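You operate a simulated robot arm through the tools that you are given. There is no shell and no other tool. Be economical: measure what you need, move in short steps, check, and stop when the job is done.

Carry out the task below with a simulated robot arm. There is one attempt and no reset: what you move stays moved.

TASK
Fit, grease and test the tall white cap in the blue holder.
Fine: latch it, pump two shots of grease, hold the test button till the lamp lights, in that order.
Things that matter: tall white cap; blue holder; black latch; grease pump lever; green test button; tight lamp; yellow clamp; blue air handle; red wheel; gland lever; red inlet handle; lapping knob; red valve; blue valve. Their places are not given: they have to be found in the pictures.

It is judged by the outcome, as a careful person would: the job done as asked, and still so three seconds after it is handed in. It fails if anything else is knocked over, pushed out of place, dropped, spilled or broken.

THE ROBOT
A 6-joint arm with a two-finger parallel gripper, fixed in place. Base frame: the origin is at the foot of the arm, x ahead of it, y to its left, z up; the work surface is at about z = 0.806. Lengths are in m, angles in degrees, forces in N, time in s.
With the tool pointing down near the work surface it reaches from about 0.24 to 0.64 m from the base axis. Its first joint turns from -66.0 to 66.0 degrees. Payload 2.7 kg.
Tool frame: the origin (TCP) lies between the finger pads and is the grasp point; the fingertips stand 0.023 m ahead of it; z points along the fingers, y is the line along which they close. The gripper opens to 0.094 m. The fingers are 0.038 m wide and 0.01 m thick; the gripper's body (0.054 by 0.096 m) begins 0.039 m behind the TCP.
Orientation is that of the tool frame in the base frame, as [roll, pitch, yaw] about the fixed x, y, z axes, in that order (R = Rz(yaw) Ry(pitch) Rx(roll)). With the fingers straight down and closing along the base's y, the tool's x points along the base's -x, its y along +y and its z along -z.

THE INTERFACE
- The arm moves only by the tool nudge_tool. Its arguments are lists of equal length, an entry for each row: "dp": the shift along the tool's x, y, z in units of 40 mm (1.0 is 40 mm), a list of three; "delta_rot": the turn, a rotation vector about the tool's x, y, z in units of 8 degrees (1.0 is 8 degrees), a list of three; "grip": the gripper command, from -1 (fully open) to 1 (shut), values between in proportion. In form: {"dp": [[x, y, z], ...], "delta_rot": [[wx, wy, wz], ...], "grip": [grip, ...]}. A call has 1 to 8 rows; each row shifts and turns the commanded pose from where the row before left it, along the tool's axes as they then stand. A call with a number of a shift or a turn outside -1 to 1 is refused whole. A row lasts 0.2 s, in which the tool goes at most 0.05 m and 8.6 degrees; a call with a longer step from one row to the next is refused whole, and so is a gripper value outside its range. A pose out of reach is approached as far as the arm can. The call stops where the force on the tool passes 70 N (or 10 N more than at its start, if that is more) or the arm is blocked; 0.2 s more then pass. The fingers move at their own pace (about 0.045 m/s each) and stop on an object; they squeeze with about 22 N. The grip force told is the motor's: it shows also when the fingers shut on nothing. Time passes only in rows, and 0.2 s behind the last, so rows that do not move let the fingers close. It gives the time, the measured TCP pose, the force on the tool (base axes), the opening and the grip force at its end, in the units of the frame above (readings bear some noise).
- Cameras (640 x 400 px; columns grow to the right, rows downward): "scene" is fixed at [0.0958, -0.43, 1.4064]; the picture's right is [0.63, -0.78, 0.00], its down [-0.45, -0.37, -0.81] and it looks along [0.63, 0.51, -0.58] (base axes); focal length 361 px, centre (320, 200). "wrist" rides on the gripper at [-0.039, 0, -0.044] in the tool frame; the picture's right is [0.00, -1.00, 0.00], its down [0.97, 0.00, -0.24] and it looks along [0.24, 0.00, 0.97] (tool axes); focal length 218 px, centre (320, 200).
- camera(camera): a new picture of that camera. No time passes.
- measure_at(camera, pixels): for up to 12 pixels [column, row] of the newest picture of that camera ("zoom" is the newest enlarged one), the place [x, y, z] in the base frame of the surface seen there, good to about 0.002 m, but the place of the scene camera against the robot may be out by one fixed shift of up to 0.025 m in any direction. No time passes.
- close_up(camera, box): a new picture of the part [left, top, right, bottom] of that camera's present view, enlarged. No time passes.
- sign_off(): hands the job in; it is judged then, once.

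Work in short steps. Measure before you move; look again where a grasp or a placing could have gone wrong, and mend it. You have 80 turns and 34 pictures in all, the two below and enlarged ones among them. Open the gripper and draw the arm clear of the work before you hand the job in, unless the task says otherwise; then end with one line.

The tools are called after "Call:" by a JSON object that holds its "api" and its "payload". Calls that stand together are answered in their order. nudge_tool: Moves the arm, as the interface text tells. Its arguments: {"type":"object","properties":{"dp":{"type":"array","items":{"type":"array","items":{"type":"number"}}},"delta_rot":{"type":"array","items":{"type":"array","items":{"type":"number"}}},"grip":{"type":"array","items":{"type":"number"}}},"required":["dp","delta_rot","grip"]} The other tools are called the same way: camera (camera) takes a picture; measure_at (camera, pixels) gives the place of the surface under pixels of a picture; close_up (camera, box) takes an enlarged picture of a part of a camera's view; sign_off () hands the job in.

At the start:

```text
t: 0.0
tcp_pos: [0.3786, -0.0412, 1.1276]
tool_rot: [180.0, 0.0, -180.0]
force: [-0.4, 0.4, -0.2]
gripper_width: 0.0941
grasp_force: 0.1
```

scene: 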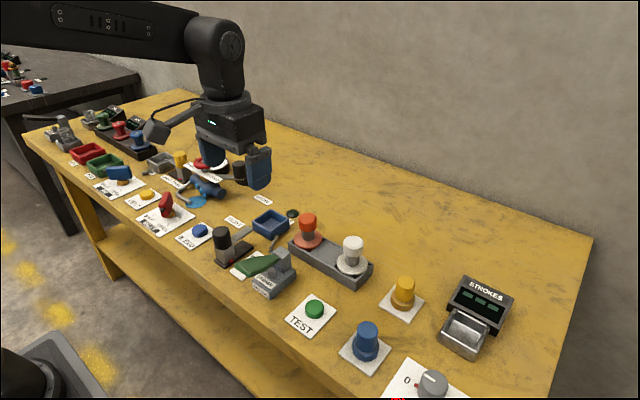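
wrist: 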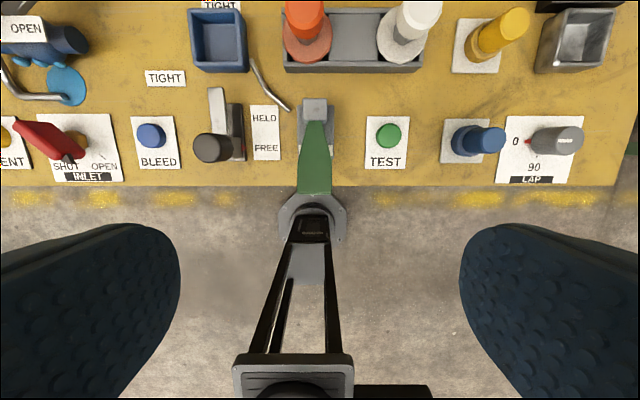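

The first pictures show the bench with a tray holding red and white caps (scene ~ 330,255), a blue holder (270,222), a latch (225,245), a grease lever (265,265) and the TEST button (315,310). I look closer before moving.

Call:
{"api": "close_up", "payload": {"camera": "scene", "box": [170, 170, 410, 320]}}

Call:
{"api": "close_up", "payload": {"camera": "scene", "box": [20, 90, 260, 240]}}

Call:
{"api": "close_up", "payload": {"camera": "scene", "box": [280, 230, 530, 400]}}

```text
2.67 times, centred on (290, 245) of scene
```

zoom: 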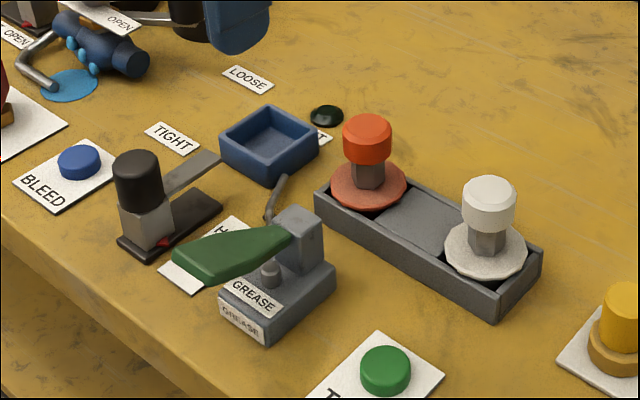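

```text
2.67 times, centred on (140, 165) of scene
```

zoom: 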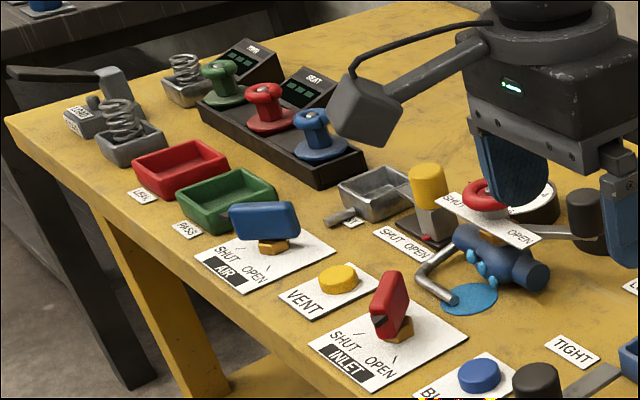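

```text
2.35 times, centred on (405, 315) of scene
```

zoom: 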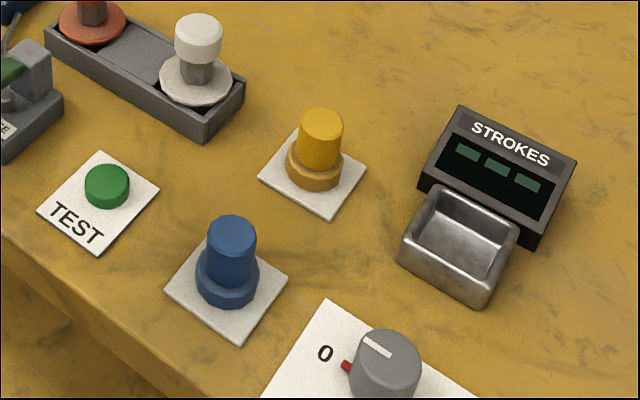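

I move forward so the wrist camera sees the whole work area from above.

Call:
{"api": "nudge_tool", "payload": {"dp": [[-1, 0, 0], [-1, 0, 0], [-0.5, 0, 0]], "delta_rot": [[0, 0, 0], [0, 0, 0], [0, 0, 0]], "grip": [-1, -1, -1]}}

Call:
{"api": "camera", "payload": {"camera": "wrist"}}

```text
t: 0.8
tcp_pos: [0.48, -0.0417, 1.1273]
tool_rot: [-180.0, 0.1, -180.0]
force: [0.2, -0.9, -0.5]
gripper_width: 0.094
grasp_force: 0.1
```

```text
28 pictures are left
```

wrist: 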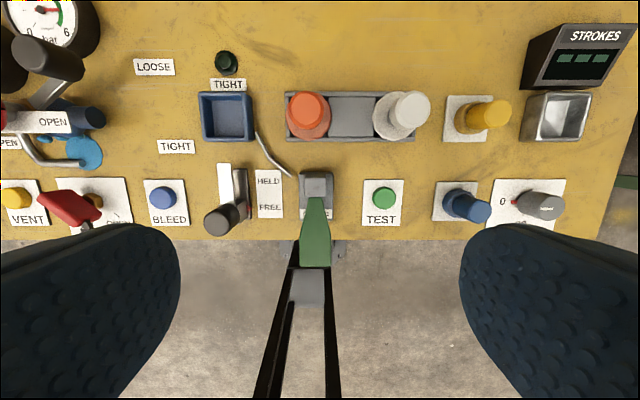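

The wrist picture shows everything; I measure the cap, holder, latch, lever, button and lamp.

Call:
{"api": "measure_at", "payload": {"camera": "wrist", "pixels": [[410, 108], [382, 115], [203, 96], [252, 96], [205, 138], [250, 138], [226, 118], [216, 222], [240, 200], [224, 170], [315, 185], [315, 255]]}}

Call:
{"api": "measure_at", "payload": {"camera": "wrist", "pixels": [[384, 196], [384, 187], [384, 206], [227, 62], [315, 230], [315, 205], [395, 135], [350, 115], [288, 97], [414, 139], [289, 174], [265, 140]]}}

Call:
{"api": "close_up", "payload": {"camera": "wrist", "box": [180, 40, 450, 280]}}

```text
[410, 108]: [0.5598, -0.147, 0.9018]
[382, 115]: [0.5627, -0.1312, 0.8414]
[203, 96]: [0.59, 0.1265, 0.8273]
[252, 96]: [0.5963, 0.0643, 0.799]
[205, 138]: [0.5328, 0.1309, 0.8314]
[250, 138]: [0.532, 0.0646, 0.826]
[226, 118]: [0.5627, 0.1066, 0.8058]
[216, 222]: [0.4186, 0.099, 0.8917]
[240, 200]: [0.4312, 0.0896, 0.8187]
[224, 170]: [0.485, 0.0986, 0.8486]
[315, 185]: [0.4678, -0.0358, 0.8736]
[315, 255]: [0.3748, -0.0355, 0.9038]
```

```text
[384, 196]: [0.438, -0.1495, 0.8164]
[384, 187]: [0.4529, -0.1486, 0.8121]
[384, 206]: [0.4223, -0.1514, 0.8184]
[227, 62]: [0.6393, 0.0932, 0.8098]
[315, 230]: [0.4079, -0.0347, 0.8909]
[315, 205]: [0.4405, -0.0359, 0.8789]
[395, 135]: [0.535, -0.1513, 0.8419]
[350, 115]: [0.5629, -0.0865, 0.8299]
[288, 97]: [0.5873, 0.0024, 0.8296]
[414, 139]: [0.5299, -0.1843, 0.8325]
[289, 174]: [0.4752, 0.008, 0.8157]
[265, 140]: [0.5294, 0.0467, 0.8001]
```

```text
1.67 times, centred on (315, 160) of wrist
```

zoom: 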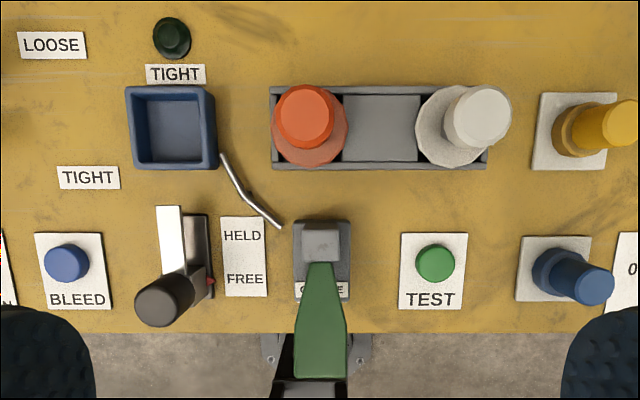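

The white cap's knob is at about (0.56,-0.147, top 0.902), the holder centre about (0.563,0.097), and the latch is at FREE. I go above the cap and look from there.

Call:
{"api": "nudge_tool", "payload": {"dp": [[-0.5, -0.7, 0], [-0.5, -0.7, 0], [-0.5, -0.7, 0], [-0.5, -0.53, 0], [0, 0, 1], [0, 0, 1], [0, 0, 0.7]], "delta_rot": [[0, 0, 0], [0, 0, 0], [0, 0, 0], [0, 0, 0], [0, 0, 0], [0, 0, 0], [0, 0, 0]], "grip": [-1, -1, -1, -1, -1, -1, -1]}}

Call:
{"api": "camera", "payload": {"camera": "wrist"}}

```text
t: 2.4
tcp_pos: [0.5612, -0.1446, 1.0192]
tool_rot: [-180.0, 0.0, 179.9]
force: [0.1, 1.5, 0.1]
gripper_width: 0.0942
grasp_force: 0.0
```

```text
26 pictures are left
```

wrist: 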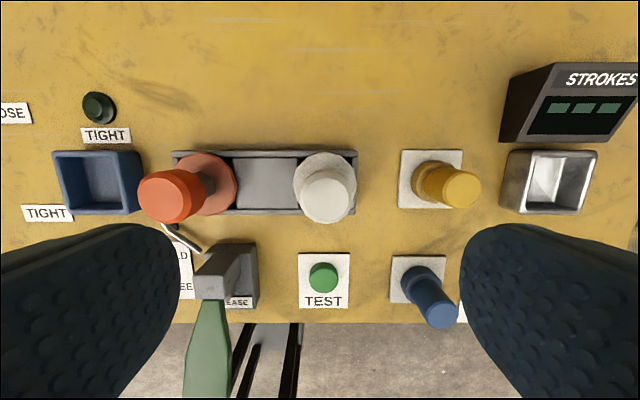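

I measure the knob edges, flange and neighbours, then descend.

Call:
{"api": "measure_at", "payload": {"camera": "wrist", "pixels": [[326, 198], [306, 198], [347, 198], [326, 178], [326, 217], [296, 170], [356, 170], [324, 156], [405, 160], [265, 180], [450, 175], [97, 180]]}}

Call:
{"api": "close_up", "payload": {"camera": "wrist", "box": [250, 130, 410, 230]}}

```text
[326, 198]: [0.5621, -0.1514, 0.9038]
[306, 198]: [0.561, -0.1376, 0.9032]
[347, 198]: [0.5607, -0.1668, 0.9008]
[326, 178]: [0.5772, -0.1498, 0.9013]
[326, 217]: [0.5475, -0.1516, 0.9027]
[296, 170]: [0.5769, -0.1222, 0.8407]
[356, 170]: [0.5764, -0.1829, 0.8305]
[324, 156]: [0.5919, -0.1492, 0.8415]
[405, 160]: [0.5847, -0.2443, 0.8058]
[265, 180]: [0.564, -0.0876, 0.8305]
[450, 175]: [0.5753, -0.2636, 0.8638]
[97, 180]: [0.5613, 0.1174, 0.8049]
```

```text
4.00 times, centred on (330, 180) of wrist
```

zoom: 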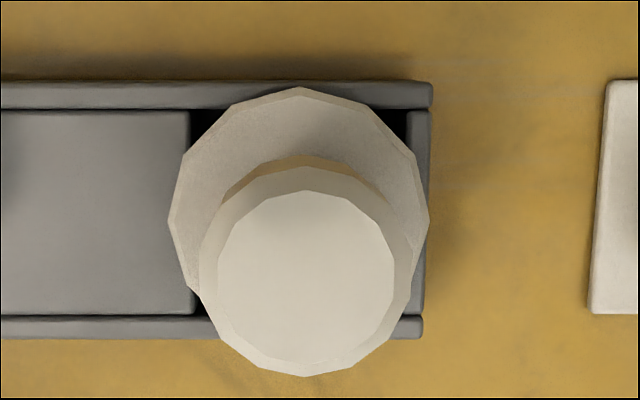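

The knob centre is (0.562,-0.151), about 0.03-0.04 wide; the flange at z 0.841 rests on the tray. I descend to z≈0.890 and shut the fingers.

Call:
{"api": "nudge_tool", "payload": {"dp": [[0, -0.16, 0], [0, 0, 1], [0, 0, 1], [0, 0, 0.7], [0, 0, 0.5], [0, 0, 0]], "delta_rot": [[0, 0, 0], [0, 0, 0], [0, 0, 0], [0, 0, 0], [0, 0, 0], [0, 0, 0]], "grip": [-1, -1, -1, -1, -1, -1]}}

Call:
{"api": "nudge_tool", "payload": {"dp": [[0, 0, 0], [0, 0, 0], [0, 0, 0], [0, 0, 0], [0, 0, 0]], "delta_rot": [[0, 0, 0], [0, 0, 0], [0, 0, 0], [0, 0, 0], [0, 0, 0]], "grip": [1, 1, 1, 1, 1]}}

```text
t: 3.8
tcp_pos: [0.5604, -0.1533, 0.8889]
tool_rot: [180.0, 0.0, 180.0]
force: [0.5, -0.8, -0.8]
gripper_width: 0.0941
grasp_force: 0.0
```

```text
t: 5.0
tcp_pos: [0.56, -0.1534, 0.8878]
tool_rot: [-179.9, 0.1, 179.9]
force: [0.7, 1.9, 1.1]
gripper_width: 0.0418
grasp_force: 21.8
```

The grip holds at 0.042 width. I lift the cap about 0.10 m and look.

Call:
{"api": "nudge_tool", "payload": {"dp": [[0, 0, -0.3], [0, 0, -0.6], [0, 0, -0.8], [0, 0, -0.8], [0, 0, 0]], "delta_rot": [[0, 0, 0], [0, 0, 0], [0, 0, 0], [0, 0, 0], [0, 0, 0]], "grip": [1, 1, 1, 1, 1]}}

Call:
{"api": "close_up", "payload": {"camera": "scene", "box": [240, 130, 440, 290]}}

```text
t: 6.2
tcp_pos: [0.5587, -0.154, 0.9915]
tool_rot: [179.9, -0.1, -180.0]
force: [0.4, -0.4, -4.7]
gripper_width: 0.042
grasp_force: 21.5
```

```text
2.50 times, centred on (340, 210) of scene
```

zoom: 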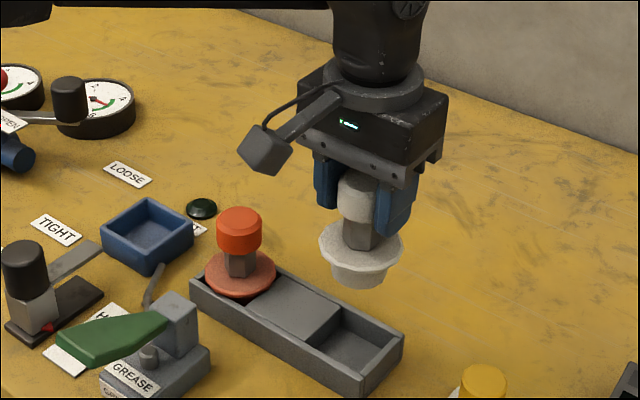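

The cap is held upright with a round tapered plug under the flange. I raise a bit more, carry it over to the holder at y≈0.097, and look from above.

Call:
{"api": "nudge_tool", "payload": {"dp": [[0, 0, -1], [0, 0, -0.5], [0, 1, 0], [0, 1, 0], [0, 1, 0], [0, 1, 0], [0, 1, 0], [-0.08, 0.6, 0]], "delta_rot": [[0, 0, 0], [0, 0, 0], [0, 0, 0], [0, 0, 0], [0, 0, 0], [0, 0, 0], [0, 0, 0], [0, 0, 0]], "grip": [1, 1, 1, 1, 1, 1, 1, 1]}}

Call:
{"api": "camera", "payload": {"camera": "wrist"}}

```text
t: 8.0
tcp_pos: [0.561, 0.0695, 1.0506]
tool_rot: [-179.9, 0.0, 180.0]
force: [0.3, -0.4, -4.5]
gripper_width: 0.0421
grasp_force: 22.0
```

```text
23 pictures are left
```

wrist: 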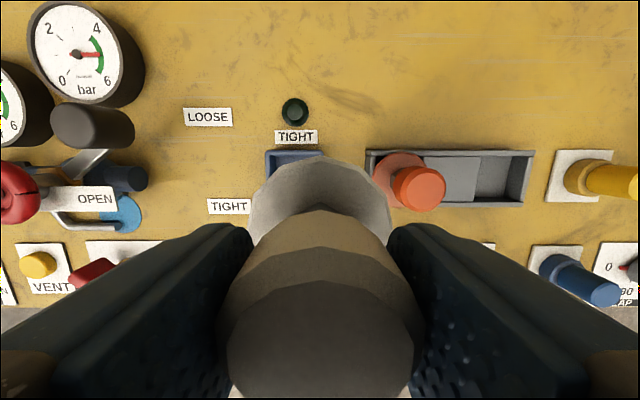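

The cap hides the holder, so I shift back 0.09 m in y to see it beside the cap.

Call:
{"api": "nudge_tool", "payload": {"dp": [[0, -1, 0], [0, -1, 0], [0, -0.3, 0], [0, 0, 0]], "delta_rot": [[0, 0, 0], [0, 0, 0], [0, 0, 0], [0, 0, 0]], "grip": [1, 1, 1, 1]}}

Call:
{"api": "close_up", "payload": {"camera": "wrist", "box": [140, 120, 300, 220]}}

```text
t: 9.0
tcp_pos: [0.5607, -0.0229, 1.0503]
tool_rot: [-180.0, 0.1, -180.0]
force: [0.5, 1.0, -5.5]
gripper_width: 0.0417
grasp_force: 22.0
```

```text
4.00 times, centred on (220, 170) of wrist
```

zoom: 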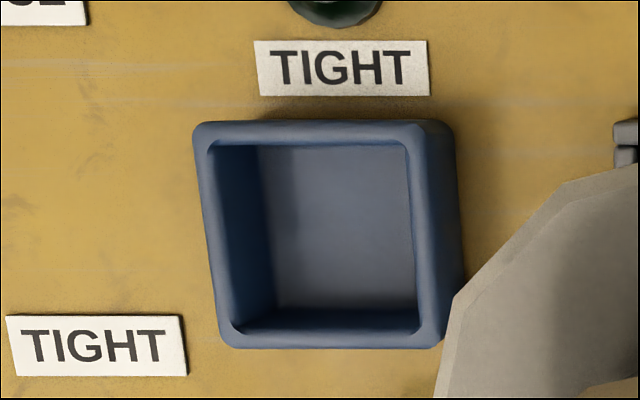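

Call:
{"api": "measure_at", "payload": {"camera": "zoom", "pixels": [[217, 240], [209, 240], [428, 240], [414, 240], [418, 240], [320, 130], [320, 143], [330, 338], [330, 325], [203, 140], [422, 132], [432, 335]]}}

```text
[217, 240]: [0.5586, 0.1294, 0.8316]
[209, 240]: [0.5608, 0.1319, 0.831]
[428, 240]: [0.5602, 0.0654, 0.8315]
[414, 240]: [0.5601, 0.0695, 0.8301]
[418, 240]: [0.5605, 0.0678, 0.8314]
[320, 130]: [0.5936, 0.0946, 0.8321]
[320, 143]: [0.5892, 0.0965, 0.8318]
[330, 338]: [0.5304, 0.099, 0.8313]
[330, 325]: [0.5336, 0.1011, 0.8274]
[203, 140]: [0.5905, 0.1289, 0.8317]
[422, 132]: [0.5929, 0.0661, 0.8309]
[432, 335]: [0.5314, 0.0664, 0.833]
```

Holder centre is (0.5615, 0.099), rim z 0.831. I carry the cap over it and lower to just above seating.

Call:
{"api": "nudge_tool", "payload": {"dp": [[0, 1, 0], [0, 1, 0], [0.02, 1.05, 0], [0, 0, 0.9], [0, 0, 0.9], [0, 0, 0.8], [0, 0, 0.5], [0, 0, 0.3]], "delta_rot": [[0, 0, 0], [0, 0, 0], [0, 0, 0], [0, 0, 0], [0, 0, 0], [0, 0, 0], [0, 0, 0], [0, 0, 0]], "grip": [1, 1, 1, 1, 1, 1, 1, 1]}}

Call:
{"api": "close_up", "payload": {"camera": "scene", "box": [190, 150, 350, 270]}}

```text
refused: 1.05 is not a number from -1 to 1
```

```text
3.33 times, centred on (270, 210) of scene
```

zoom: 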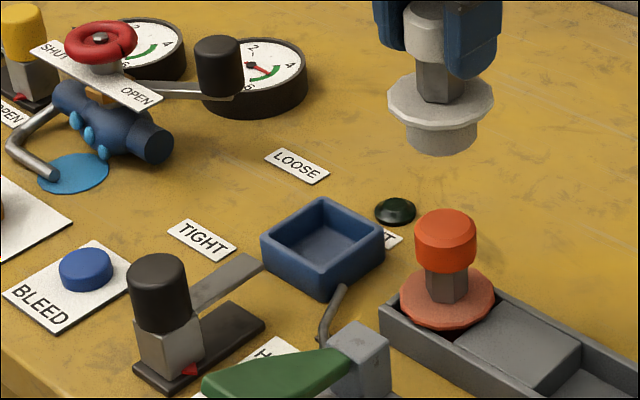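

Call:
{"api": "nudge_tool", "payload": {"dp": [[0, 1, 0], [0, 1, 0], [0.02, 1, 0], [0, 0.05, 0.9], [0, 0, 0.9], [0, 0, 0.8], [0, 0, 0.5], [0, 0, 0.3]], "delta_rot": [[0, 0, 0], [0, 0, 0], [0, 0, 0], [0, 0, 0], [0, 0, 0], [0, 0, 0], [0, 0, 0], [0, 0, 0]], "grip": [1, 1, 1, 1, 1, 1, 1, 1]}}

Call:
{"api": "close_up", "payload": {"camera": "scene", "box": [190, 150, 350, 270]}}

```text
t: 10.8
tcp_pos: [0.5589, 0.1007, 0.9134]
tool_rot: [180.0, 0.1, 180.0]
force: [-0.1, -0.3, -4.7]
gripper_width: 0.0418
grasp_force: 22.0
```

```text
3.33 times, centred on (270, 210) of scene
```

zoom: 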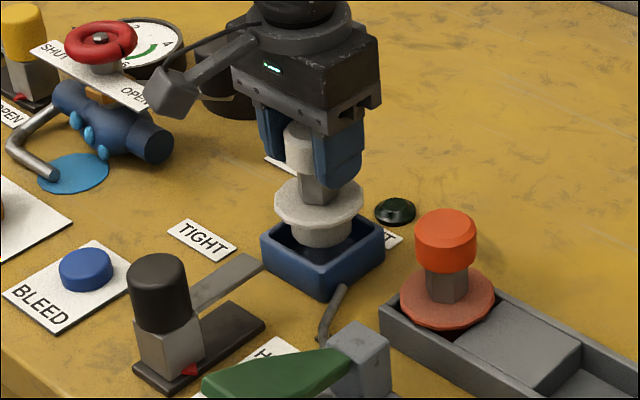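

The plug is centred over the pocket (zoom ~320,235). I lower slowly to seat it.

Call:
{"api": "nudge_tool", "payload": {"dp": [[0, -0.03, 0.2], [0, 0, 0.15], [0, 0, 0.1], [0, 0, 0.1], [0, 0, 0.05], [0, 0, 0]], "delta_rot": [[0, 0, 0], [0, 0, 0], [0, 0, 0], [0, 0, 0], [0, 0, 0], [0, 0, 0]], "grip": [1, 1, 1, 1, 1, 1]}}

```text
t: 12.2
tcp_pos: [0.561, 0.0991, 0.8913]
tool_rot: [179.9, 0.0, -180.0]
force: [0.2, -0.3, -4.3]
gripper_width: 0.0421
grasp_force: 21.7
```

Call:
{"api": "nudge_tool", "payload": {"dp": [[0, 0, 0.05], [0, 0, 0.05], [0, 0, 0.05], [0, 0, 0]], "delta_rot": [[0, 0, 0], [0, 0, 0], [0, 0, 0], [0, 0, 0]], "grip": [1, 1, 1, 1]}}

Call:
{"api": "close_up", "payload": {"camera": "scene", "box": [190, 150, 350, 270]}}

```text
t: 13.2
tcp_pos: [0.5621, 0.0991, 0.8878]
tool_rot: [-180.0, 0.3, -180.0]
force: [-0.3, -1.2, 21.6]
gripper_width: 0.0415
grasp_force: 22.5
```

```text
3.33 times, centred on (270, 210) of scene
```

zoom: 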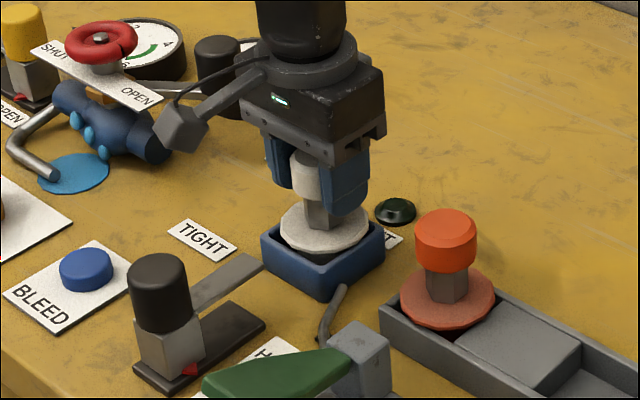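

Contact (21.6 N) at z 0.888, the same height as in the tray: seated. I release and rise.

Call:
{"api": "nudge_tool", "payload": {"dp": [[0, 0, -0.05], [0, 0, 0], [0, 0, 0], [0, 0, 0], [0, 0, -0.5], [0, 0, -1], [0, 0, -1], [0, 0, -0.5]], "delta_rot": [[0, 0, 0], [0, 0, 0], [0, 0, 0], [0, 0, 0], [0, 0, 0], [0, 0, 0], [0, 0, 0], [0, 0, 0]], "grip": [-0.3, -0.3, -0.3, -0.3, -0.3, -0.3, -0.3, -0.3]}}

Call:
{"api": "camera", "payload": {"camera": "wrist"}}

Call:
{"api": "close_up", "payload": {"camera": "scene", "box": [190, 150, 350, 270]}}

```text
t: 15.0
tcp_pos: [0.5596, 0.0991, 1.0081]
tool_rot: [180.0, -0.1, 180.0]
force: [0.7, -0.4, 0.1]
gripper_width: 0.0611
grasp_force: 0.1
```

```text
18 pictures are left
```

wrist: 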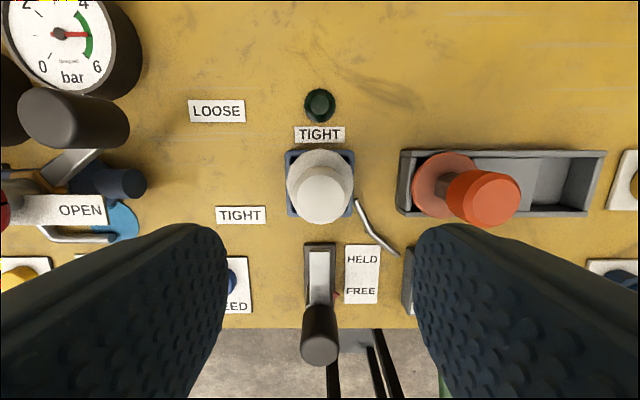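

```text
3.33 times, centred on (270, 210) of scene
```

zoom: 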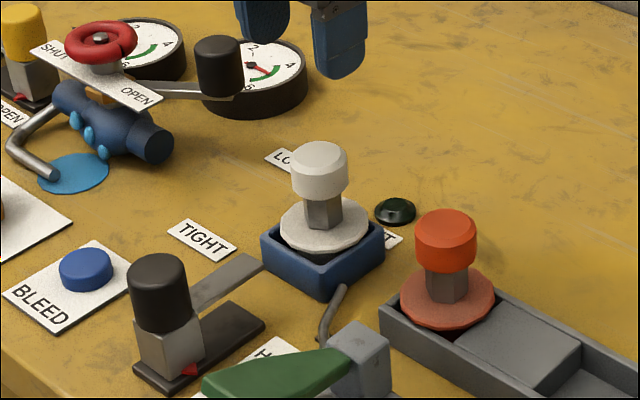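

The cap sits centred (320,185), and the latch pointer (337,295) stands at FREE. I measure the flange level and the latch.

Call:
{"api": "measure_at", "payload": {"camera": "wrist", "pixels": [[292, 185], [350, 180], [320, 157], [319, 345], [319, 255], [319, 280], [337, 295], [362, 260], [362, 291], [330, 270], [319, 330], [309, 275]]}}

Call:
{"api": "measure_at", "payload": {"camera": "scene", "pixels": [[237, 229], [252, 228], [229, 251]]}}

```text
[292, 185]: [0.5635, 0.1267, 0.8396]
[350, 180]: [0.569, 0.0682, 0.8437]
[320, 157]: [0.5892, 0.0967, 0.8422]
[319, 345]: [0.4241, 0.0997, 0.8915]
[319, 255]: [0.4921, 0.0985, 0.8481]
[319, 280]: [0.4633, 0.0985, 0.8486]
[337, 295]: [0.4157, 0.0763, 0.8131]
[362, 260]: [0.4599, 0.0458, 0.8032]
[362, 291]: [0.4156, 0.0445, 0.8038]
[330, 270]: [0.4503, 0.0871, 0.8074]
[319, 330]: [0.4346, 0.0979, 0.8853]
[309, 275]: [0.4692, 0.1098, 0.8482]
```

```text
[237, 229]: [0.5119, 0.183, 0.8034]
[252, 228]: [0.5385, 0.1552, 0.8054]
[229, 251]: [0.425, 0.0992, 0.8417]
```

The flange is level (z≈0.842). The latch pointer must go from x 0.416 (FREE) to 0.460 (HELD), so I move over the black knob at (0.419,0.099) and go down to z 0.890.

Call:
{"api": "nudge_tool", "payload": {"dp": [[1, 0, 0], [1, 0, 0], [1, 0, 0], [0.51, 0, 0], [0, 0, 1], [0, 0, 1], [0, 0, 0.7], [0, 0, 0.25]], "delta_rot": [[0, 0, 0], [0, 0, 0], [0, 0, 0], [0, 0, 0], [0, 0, 0], [0, 0, 0], [0, 0, 0], [0, 0, 0]], "grip": [-0.3, -0.3, -0.3, -0.3, -0.3, -0.3, -0.3, -0.3]}}

Call:
{"api": "nudge_tool", "payload": {"dp": [[0, 0, 0], [0, 0, 0], [0, 0, 0], [0, 0, 0]], "delta_rot": [[0, 0, 0], [0, 0, 0], [0, 0, 0], [0, 0, 0]], "grip": [1, 1, 1, 1]}}

```text
t: 16.8
tcp_pos: [0.4221, 0.0996, 0.8876]
tool_rot: [-180.0, 0.0, 180.0]
force: [-0.6, 0.5, 0.2]
gripper_width: 0.061
grasp_force: 0.1
```

```text
t: 17.8
tcp_pos: [0.4232, 0.1002, 0.8876]
tool_rot: [-180.0, -0.1, -180.0]
force: [-1.0, 18.4, -9.0]
gripper_width: 0.0377
grasp_force: 45.6
```

The knob is gripped (0.0377). I slide it toward the holder in small steps.

Call:
{"api": "nudge_tool", "payload": {"dp": [[-0.25, 0, 0], [-0.25, 0, 0], [-0.25, 0, 0], [-0.25, 0, 0]], "delta_rot": [[0, 0, 0], [0, 0, 0], [0, 0, 0], [0, 0, 0]], "grip": [1, 1, 1, 1]}}

Call:
{"api": "close_up", "payload": {"camera": "scene", "box": [190, 150, 350, 270]}}

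```text
t: 18.8
tcp_pos: [0.4603, 0.1003, 0.8886]
tool_rot: [-179.9, -0.1, 179.9]
force: [1.2, 18.3, -25.0]
gripper_width: 0.0379
grasp_force: 45.6
```

```text
3.33 times, centred on (270, 210) of scene
```

zoom: 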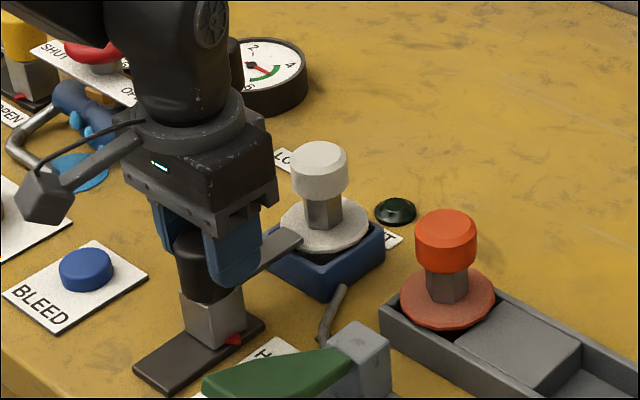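

The latch bar now overlaps the holder; I push on a little until it stops.

Call:
{"api": "nudge_tool", "payload": {"dp": [[-0.1, 0, 0], [-0.1, 0, 0], [-0.05, 0, 0], [0, 0, 0]], "delta_rot": [[0, 0, 0], [0, 0, 0], [0, 0, 0], [0, 0, 0]], "grip": [1, 1, 1, 1]}}

```text
t: 19.8
tcp_pos: [0.4673, 0.0999, 0.8883]
tool_rot: [179.9, -0.6, 179.9]
force: [-29.9, 16.4, 0.7]
gripper_width: 0.0377
grasp_force: 45.2
```

It hit the end stop (-30 N) after 0.044 m. I release and rise, then look.

Call:
{"api": "nudge_tool", "payload": {"dp": [[0.08, 0, 0], [0, 0, 0], [0, 0, 0], [0, 0, 0], [0, 0, -0.5], [0, 0, -1], [0, 0, -1]], "delta_rot": [[0, 0, 0], [0, 0, 0], [0, 0, 0], [0, 0, 0], [0, 0, 0], [0, 0, 0], [0, 0, 0]], "grip": [1, -0.3, -0.3, -0.3, -0.3, -0.3, -0.3]}}

Call:
{"api": "camera", "payload": {"camera": "wrist"}}

```text
t: 21.4
tcp_pos: [0.4688, 0.0992, 0.991]
tool_rot: [-179.9, 0.0, 180.0]
force: [0.5, 0.6, 0.5]
gripper_width: 0.0612
grasp_force: 0.1
```

```text
15 pictures are left
```

wrist: 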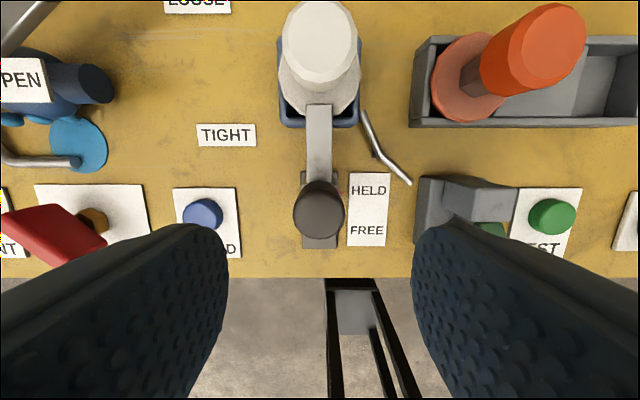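

The latch reads HELD with its bar over the flange. Next I shut the fingers and go above the green handle end (0.385,-0.036), tips just above it.

Call:
{"api": "nudge_tool", "payload": {"dp": [[0.5, -0.8, 0], [0.5, -0.8, 0], [0.5, -0.8, 0], [0.6, -0.8, 0], [0, -0.18, 0], [0, 0, 0.7], [0, 0, 0.6], [0, 0, 0]], "delta_rot": [[0, 0, 0], [0, 0, 0], [0, 0, 0], [0, 0, 0], [0, 0, 0], [0, 0, 0], [0, 0, 0], [0, 0, 0]], "grip": [1, 1, 1, 1, 1, 1, 1, 1]}}

Call:
{"api": "camera", "payload": {"camera": "scene"}}

```text
t: 23.2
tcp_pos: [0.3854, -0.036, 0.9362]
tool_rot: [180.0, 0.1, -179.9]
force: [-0.3, 0.8, 0.3]
gripper_width: 0.0
grasp_force: 22.2
```

```text
14 pictures are left
```

scene: 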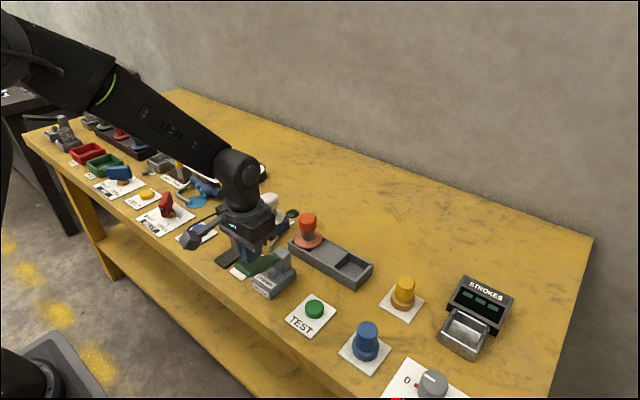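

Tips stand just above the handle. I press down in small steps, watching the force for the end of stroke.

Call:
{"api": "nudge_tool", "payload": {"dp": [[0, 0, 0.25], [0, 0, 0.25], [0, 0, 0.25], [0, 0, 0.25]], "delta_rot": [[0, 0, 0], [0, 0, 0], [0, 0, 0], [0, 0, 0]], "grip": [1, 1, 1, 1]}}

```text
t: 24.2
tcp_pos: [0.3836, -0.0368, 0.8975]
tool_rot: [-180.0, -0.2, -180.0]
force: [-2.3, -0.8, 3.1]
gripper_width: 0.0
grasp_force: 21.6
```

Call:
{"api": "nudge_tool", "payload": {"dp": [[0, 0, 0.2], [0, 0, 0.2], [0, 0, 0.2], [0, 0, 0]], "delta_rot": [[0, 0, 0], [0, 0, 0], [0, 0, 0], [0, 0, 0]], "grip": [1, 1, 1, 1]}}

Call:
{"api": "close_up", "payload": {"camera": "scene", "box": [190, 200, 350, 310]}}

```text
t: 25.0
tcp_pos: [0.3837, -0.0354, 0.882]
tool_rot: [-180.0, 0.2, -180.0]
force: [-17.8, 1.1, 29.1]
gripper_width: 0.0001
grasp_force: 22.3
stopped in row 3: the force on the tool passed its limit (the readings are from after the stop); the commanded pose is now the measured one
```

```text
3.64 times, centred on (270, 255) of scene
```

zoom: 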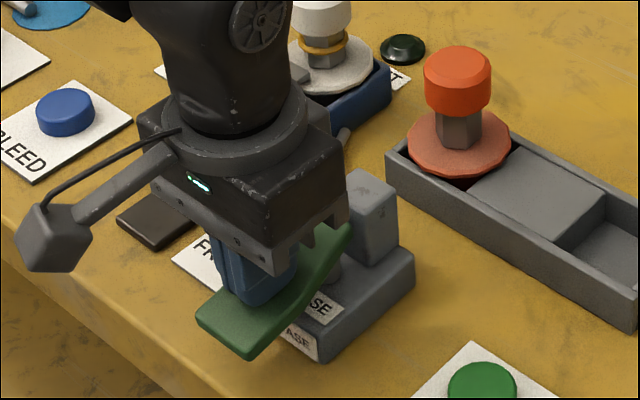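

End of stroke reached, and a yellow grease ring shows on the cap stem (zoom 322,42): one shot. I raise fully, let the lever return, and check.

Call:
{"api": "nudge_tool", "payload": {"dp": [[0, 0, -0.4], [0, 0, -0.5], [0, 0, -0.7], [0, 0, 0], [0, 0, 0]], "delta_rot": [[0, 0, 0], [0, 0, 0], [0, 0, 0], [0, 0, 0], [0, 0, 0]], "grip": [1, 1, 1, 1, 1]}}

Call:
{"api": "close_up", "payload": {"camera": "scene", "box": [190, 180, 350, 290]}}

```text
t: 26.2
tcp_pos: [0.3855, -0.0353, 0.945]
tool_rot: [-180.0, 0.2, -179.9]
force: [-0.3, 0.5, 0.4]
gripper_width: 0.0
grasp_force: 21.7
```

```text
3.64 times, centred on (270, 235) of scene
```

zoom: 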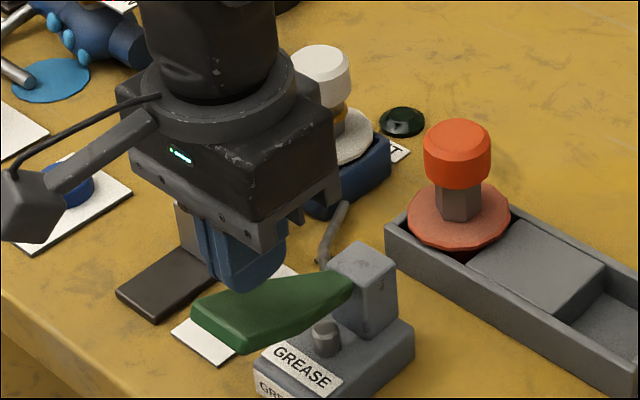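

The lever has sprung back up. I make the second stroke the same way.

Call:
{"api": "nudge_tool", "payload": {"dp": [[0, 0, 0.25], [0, 0, 0.25], [0, 0, 0.25], [0, 0, 0.25], [0, 0, 0.2], [0, 0, 0.2], [0, 0, 0.2], [0, 0, 0.1]], "delta_rot": [[0, 0, 0], [0, 0, 0], [0, 0, 0], [0, 0, 0], [0, 0, 0], [0, 0, 0], [0, 0, 0], [0, 0, 0]], "grip": [1, 1, 1, 1, 1, 1, 1, 1]}}

Call:
{"api": "close_up", "payload": {"camera": "scene", "box": [190, 180, 350, 290]}}

```text
t: 28.0
tcp_pos: [0.3846, -0.0347, 0.8834]
tool_rot: [-179.9, 0.4, 180.0]
force: [-15.0, 2.0, 27.1]
gripper_width: 0.0
grasp_force: 22.3
stopped in row 8: the force on the tool passed its limit (the readings are from after the stop); the commanded pose is now the measured one
```

```text
3.64 times, centred on (270, 235) of scene
```

zoom: 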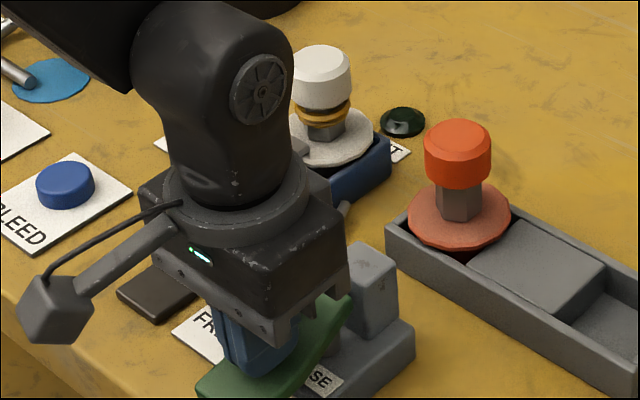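

Second shot done (two rings visible). I raise, move over the TEST button at (0.438,-0.150), and check the rings.

Call:
{"api": "nudge_tool", "payload": {"dp": [[0, 0, -0.5], [0, 0, -0.8], [0, 0, -0.8], [-0.5, -1, 0], [-0.5, -1, 0], [-0.3, -0.87, 0], [0, 0, 0]], "delta_rot": [[0, 0, 0], [0, 0, 0], [0, 0, 0], [0, 0, 0], [0, 0, 0], [0, 0, 0], [0, 0, 0]], "grip": [1, 1, 1, 1, 1, 1, 1]}}

Call:
{"api": "close_up", "payload": {"camera": "scene", "box": [200, 180, 360, 280]}}

Call:
{"api": "camera", "payload": {"camera": "wrist"}}

```text
t: 29.6
tcp_pos: [0.4374, -0.1503, 0.9665]
tool_rot: [180.0, 0.5, -180.0]
force: [0.5, -0.3, 0.2]
gripper_width: 0.0
grasp_force: 22.8
```

```text
4.00 times, centred on (280, 230) of scene
```

zoom: 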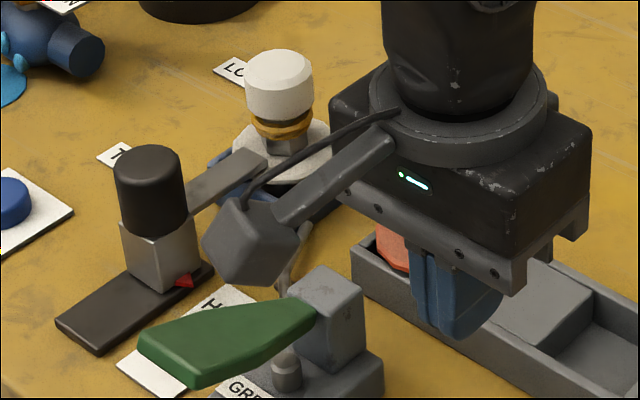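

```text
9 pictures are left
```

wrist: 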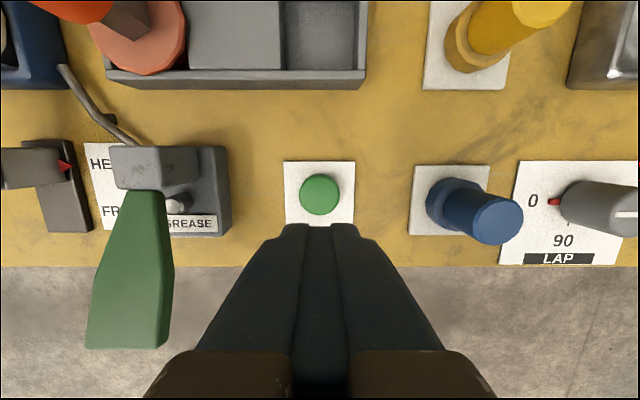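

An accessory block hangs on the left of the gripper (zoom 250,240); I measure it so it doesn't strike the grease pump when I go down, and measure the button.

Call:
{"api": "measure_at", "payload": {"camera": "zoom", "pixels": [[250, 220], [215, 255], [270, 275], [245, 280], [290, 255], [328, 285], [350, 285], [130, 165], [345, 165]]}}

Call:
{"api": "measure_at", "payload": {"camera": "wrist", "pixels": [[320, 194], [150, 150], [185, 165], [165, 240], [222, 160]]}}

```text
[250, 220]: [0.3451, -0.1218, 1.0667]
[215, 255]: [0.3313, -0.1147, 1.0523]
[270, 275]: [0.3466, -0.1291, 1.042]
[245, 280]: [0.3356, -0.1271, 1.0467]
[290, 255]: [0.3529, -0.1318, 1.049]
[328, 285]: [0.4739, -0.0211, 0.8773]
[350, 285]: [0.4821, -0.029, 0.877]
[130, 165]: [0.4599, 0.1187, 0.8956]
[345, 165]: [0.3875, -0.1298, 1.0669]
```

```text
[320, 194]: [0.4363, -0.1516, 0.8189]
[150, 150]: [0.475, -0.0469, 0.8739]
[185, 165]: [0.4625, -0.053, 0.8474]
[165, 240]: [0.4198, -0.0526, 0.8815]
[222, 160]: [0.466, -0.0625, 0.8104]
```

The block is well above everything. I descend to just above the button top (z 0.819).

Call:
{"api": "nudge_tool", "payload": {"dp": [[0, 0, 0.9], [0, 0, 0.9], [0, 0, 0.7], [0, 0, 0.35]], "delta_rot": [[0, 0, 0], [0, 0, 0], [0, 0, 0], [0, 0, 0]], "grip": [1, 1, 1, 1]}}

Call:
{"api": "nudge_tool", "payload": {"dp": [[0, 0, 0.1], [0, 0, 0.1], [0, 0, 0.08], [0, 0, 0]], "delta_rot": [[0, 0, 0], [0, 0, 0], [0, 0, 0], [0, 0, 0]], "grip": [1, 1, 1, 1]}}

```text
t: 30.6
tcp_pos: [0.4378, -0.1507, 0.8506]
tool_rot: [179.9, 0.5, 180.0]
force: [-0.8, 0.3, 0.1]
gripper_width: 0.0
grasp_force: 22.2
```

```text
t: 31.6
tcp_pos: [0.4397, -0.1513, 0.8399]
tool_rot: [-180.0, 0.5, 180.0]
force: [-0.6, 0.2, 1.8]
gripper_width: 0.0001
grasp_force: 22.3
```

Contact begins (1.8 N). I press a little further.

Call:
{"api": "nudge_tool", "payload": {"dp": [[0, 0, 0.06], [0, 0, 0.06], [0, 0, 0]], "delta_rot": [[0, 0, 0], [0, 0, 0], [0, 0, 0]], "grip": [1, 1, 1]}}

Call:
{"api": "close_up", "payload": {"camera": "scene", "box": [200, 190, 360, 290]}}

```text
t: 32.4
tcp_pos: [0.4396, -0.1499, 0.8354]
tool_rot: [179.9, 0.5, -179.9]
force: [-0.7, 2.1, 3.1]
gripper_width: 0.0001
grasp_force: 21.7
```

```text
4.00 times, centred on (280, 240) of scene
```

zoom: 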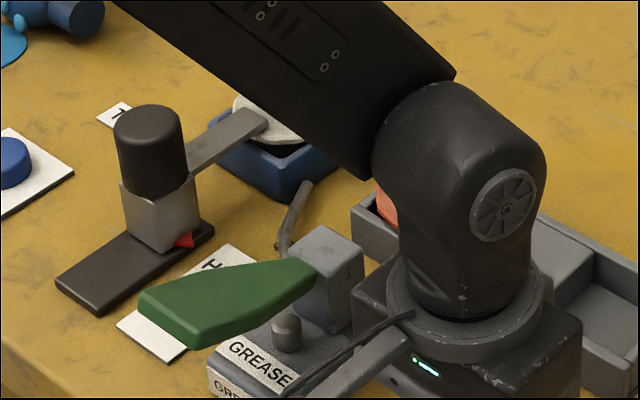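

The arm hides the lamp from the scene camera. I press to a firm contact and hold.

Call:
{"api": "nudge_tool", "payload": {"dp": [[0, 0, 0.05], [0, 0, 0.05], [0, 0, 0.03], [0, 0, 0], [0, 0, 0]], "delta_rot": [[0, 0, 0], [0, 0, 0], [0, 0, 0], [0, 0, 0], [0, 0, 0]], "grip": [1, 1, 1, 1, 1]}}

```text
t: 33.6
tcp_pos: [0.4405, -0.1522, 0.8316]
tool_rot: [-179.9, 0.6, 180.0]
force: [-4.5, -1.5, 27.3]
gripper_width: 0.0
grasp_force: 21.7
```

The button is bottomed (27 N). I hold it for a few seconds.

Call:
{"api": "nudge_tool", "payload": {"dp": [[0, 0, 0], [0, 0, 0], [0, 0, 0], [0, 0, 0], [0, 0, 0], [0, 0, 0], [0, 0, 0], [0, 0, 0]], "delta_rot": [[0, 0, 0], [0, 0, 0], [0, 0, 0], [0, 0, 0], [0, 0, 0], [0, 0, 0], [0, 0, 0], [0, 0, 0]], "grip": [1, 1, 1, 1, 1, 1, 1, 1]}}

Call:
{"api": "nudge_tool", "payload": {"dp": [[0, 0, 0], [0, 0, 0], [0, 0, 0], [0, 0, 0], [0, 0, 0], [0, 0, 0], [0, 0, 0], [0, 0, 0]], "delta_rot": [[0, 0, 0], [0, 0, 0], [0, 0, 0], [0, 0, 0], [0, 0, 0], [0, 0, 0], [0, 0, 0], [0, 0, 0]], "grip": [1, 1, 1, 1, 1, 1, 1, 1]}}

Call:
{"api": "camera", "payload": {"camera": "scene"}}

```text
t: 35.4
tcp_pos: [0.4403, -0.1524, 0.8306]
tool_rot: [-179.9, 0.7, -179.9]
force: [1.7, -5.1, 26.6]
gripper_width: 0.0001
grasp_force: 22.0
```

```text
t: 37.2
tcp_pos: [0.4375, -0.1509, 0.8303]
tool_rot: [-180.0, 0.6, -180.0]
force: [2.2, -4.4, 26.5]
gripper_width: 0.0
grasp_force: 21.6
```

```text
7 pictures are left
```

scene: 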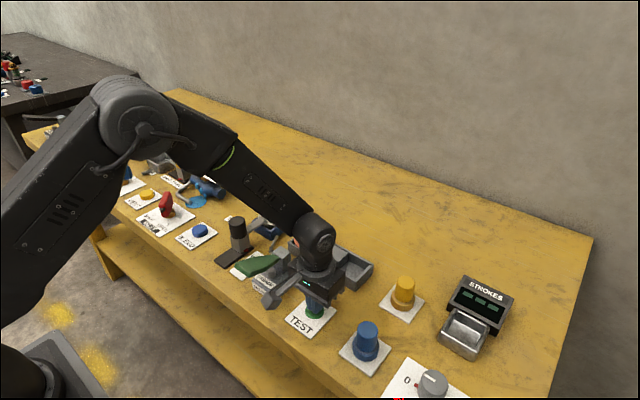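

I held it over 4 s; I release the button and draw aside to see whether the lamp is lit.

Call:
{"api": "nudge_tool", "payload": {"dp": [[0, 0, -0.6], [0, 0, -1], [0, 0, -1], [0.7, -0.7, -0.5], [0.7, -0.7, -0.5]], "delta_rot": [[0, 0, 0], [0, 0, 0], [0, 0, 0], [0, 0, 0], [0, 0, 0]], "grip": [1, 1, 1, 1, 1]}}

Call:
{"api": "close_up", "payload": {"camera": "scene", "box": [180, 160, 360, 280]}}

```text
t: 38.4
tcp_pos: [0.3828, -0.2061, 0.974]
tool_rot: [-180.0, 0.5, 180.0]
force: [0.3, -0.2, 0.1]
gripper_width: 0.0002
grasp_force: 22.1
```

```text
3.33 times, centred on (270, 220) of scene
```

zoom: 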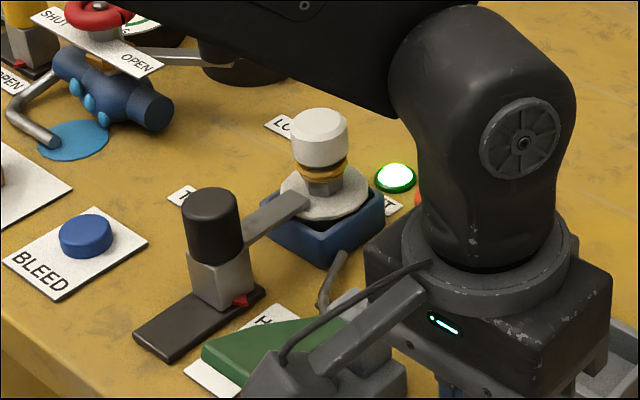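

The TIGHT lamp is lit (zoom 395,177), and the cap, latch and two rings are in place. I raise clear and open the gripper.

Call:
{"api": "nudge_tool", "payload": {"dp": [[0, 0, -1], [0, 0, -1], [0, 0, -1], [0, 0, 0], [0, 0, 0], [0, 0, 0]], "delta_rot": [[0, 0, 0], [0, 0, 0], [0, 0, 0], [0, 0, 0], [0, 0, 0], [0, 0, 0]], "grip": [1, 1, -1, -1, -1, -1]}}

Call:
{"api": "camera", "payload": {"camera": "scene"}}

```text
t: 39.8
tcp_pos: [0.3825, -0.2079, 1.0938]
tool_rot: [180.0, 0.5, 179.9]
force: [0.8, -0.2, 0.2]
gripper_width: 0.0869
grasp_force: 0.0
```

```text
5 pictures are left
```

scene: 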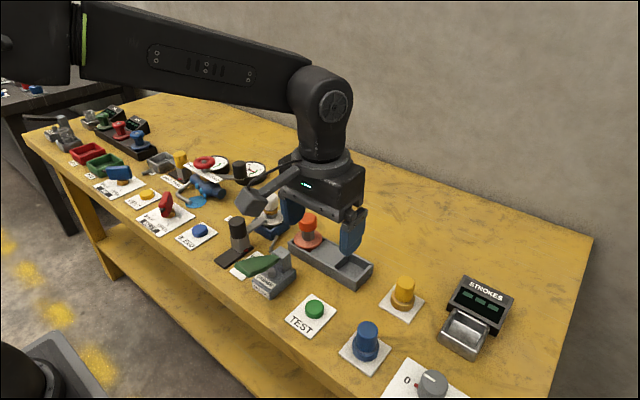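

Everything else stands where it was, and the arm is clear with the gripper open. I hand the job in.

Call:
{"api": "sign_off", "payload": {}}

```text
The job is handed in.
```

The white cap is seated in the blue holder and latched at HELD. It got two shots of grease, and I held the test button until the TIGHT lamp lit; the job is handed in.
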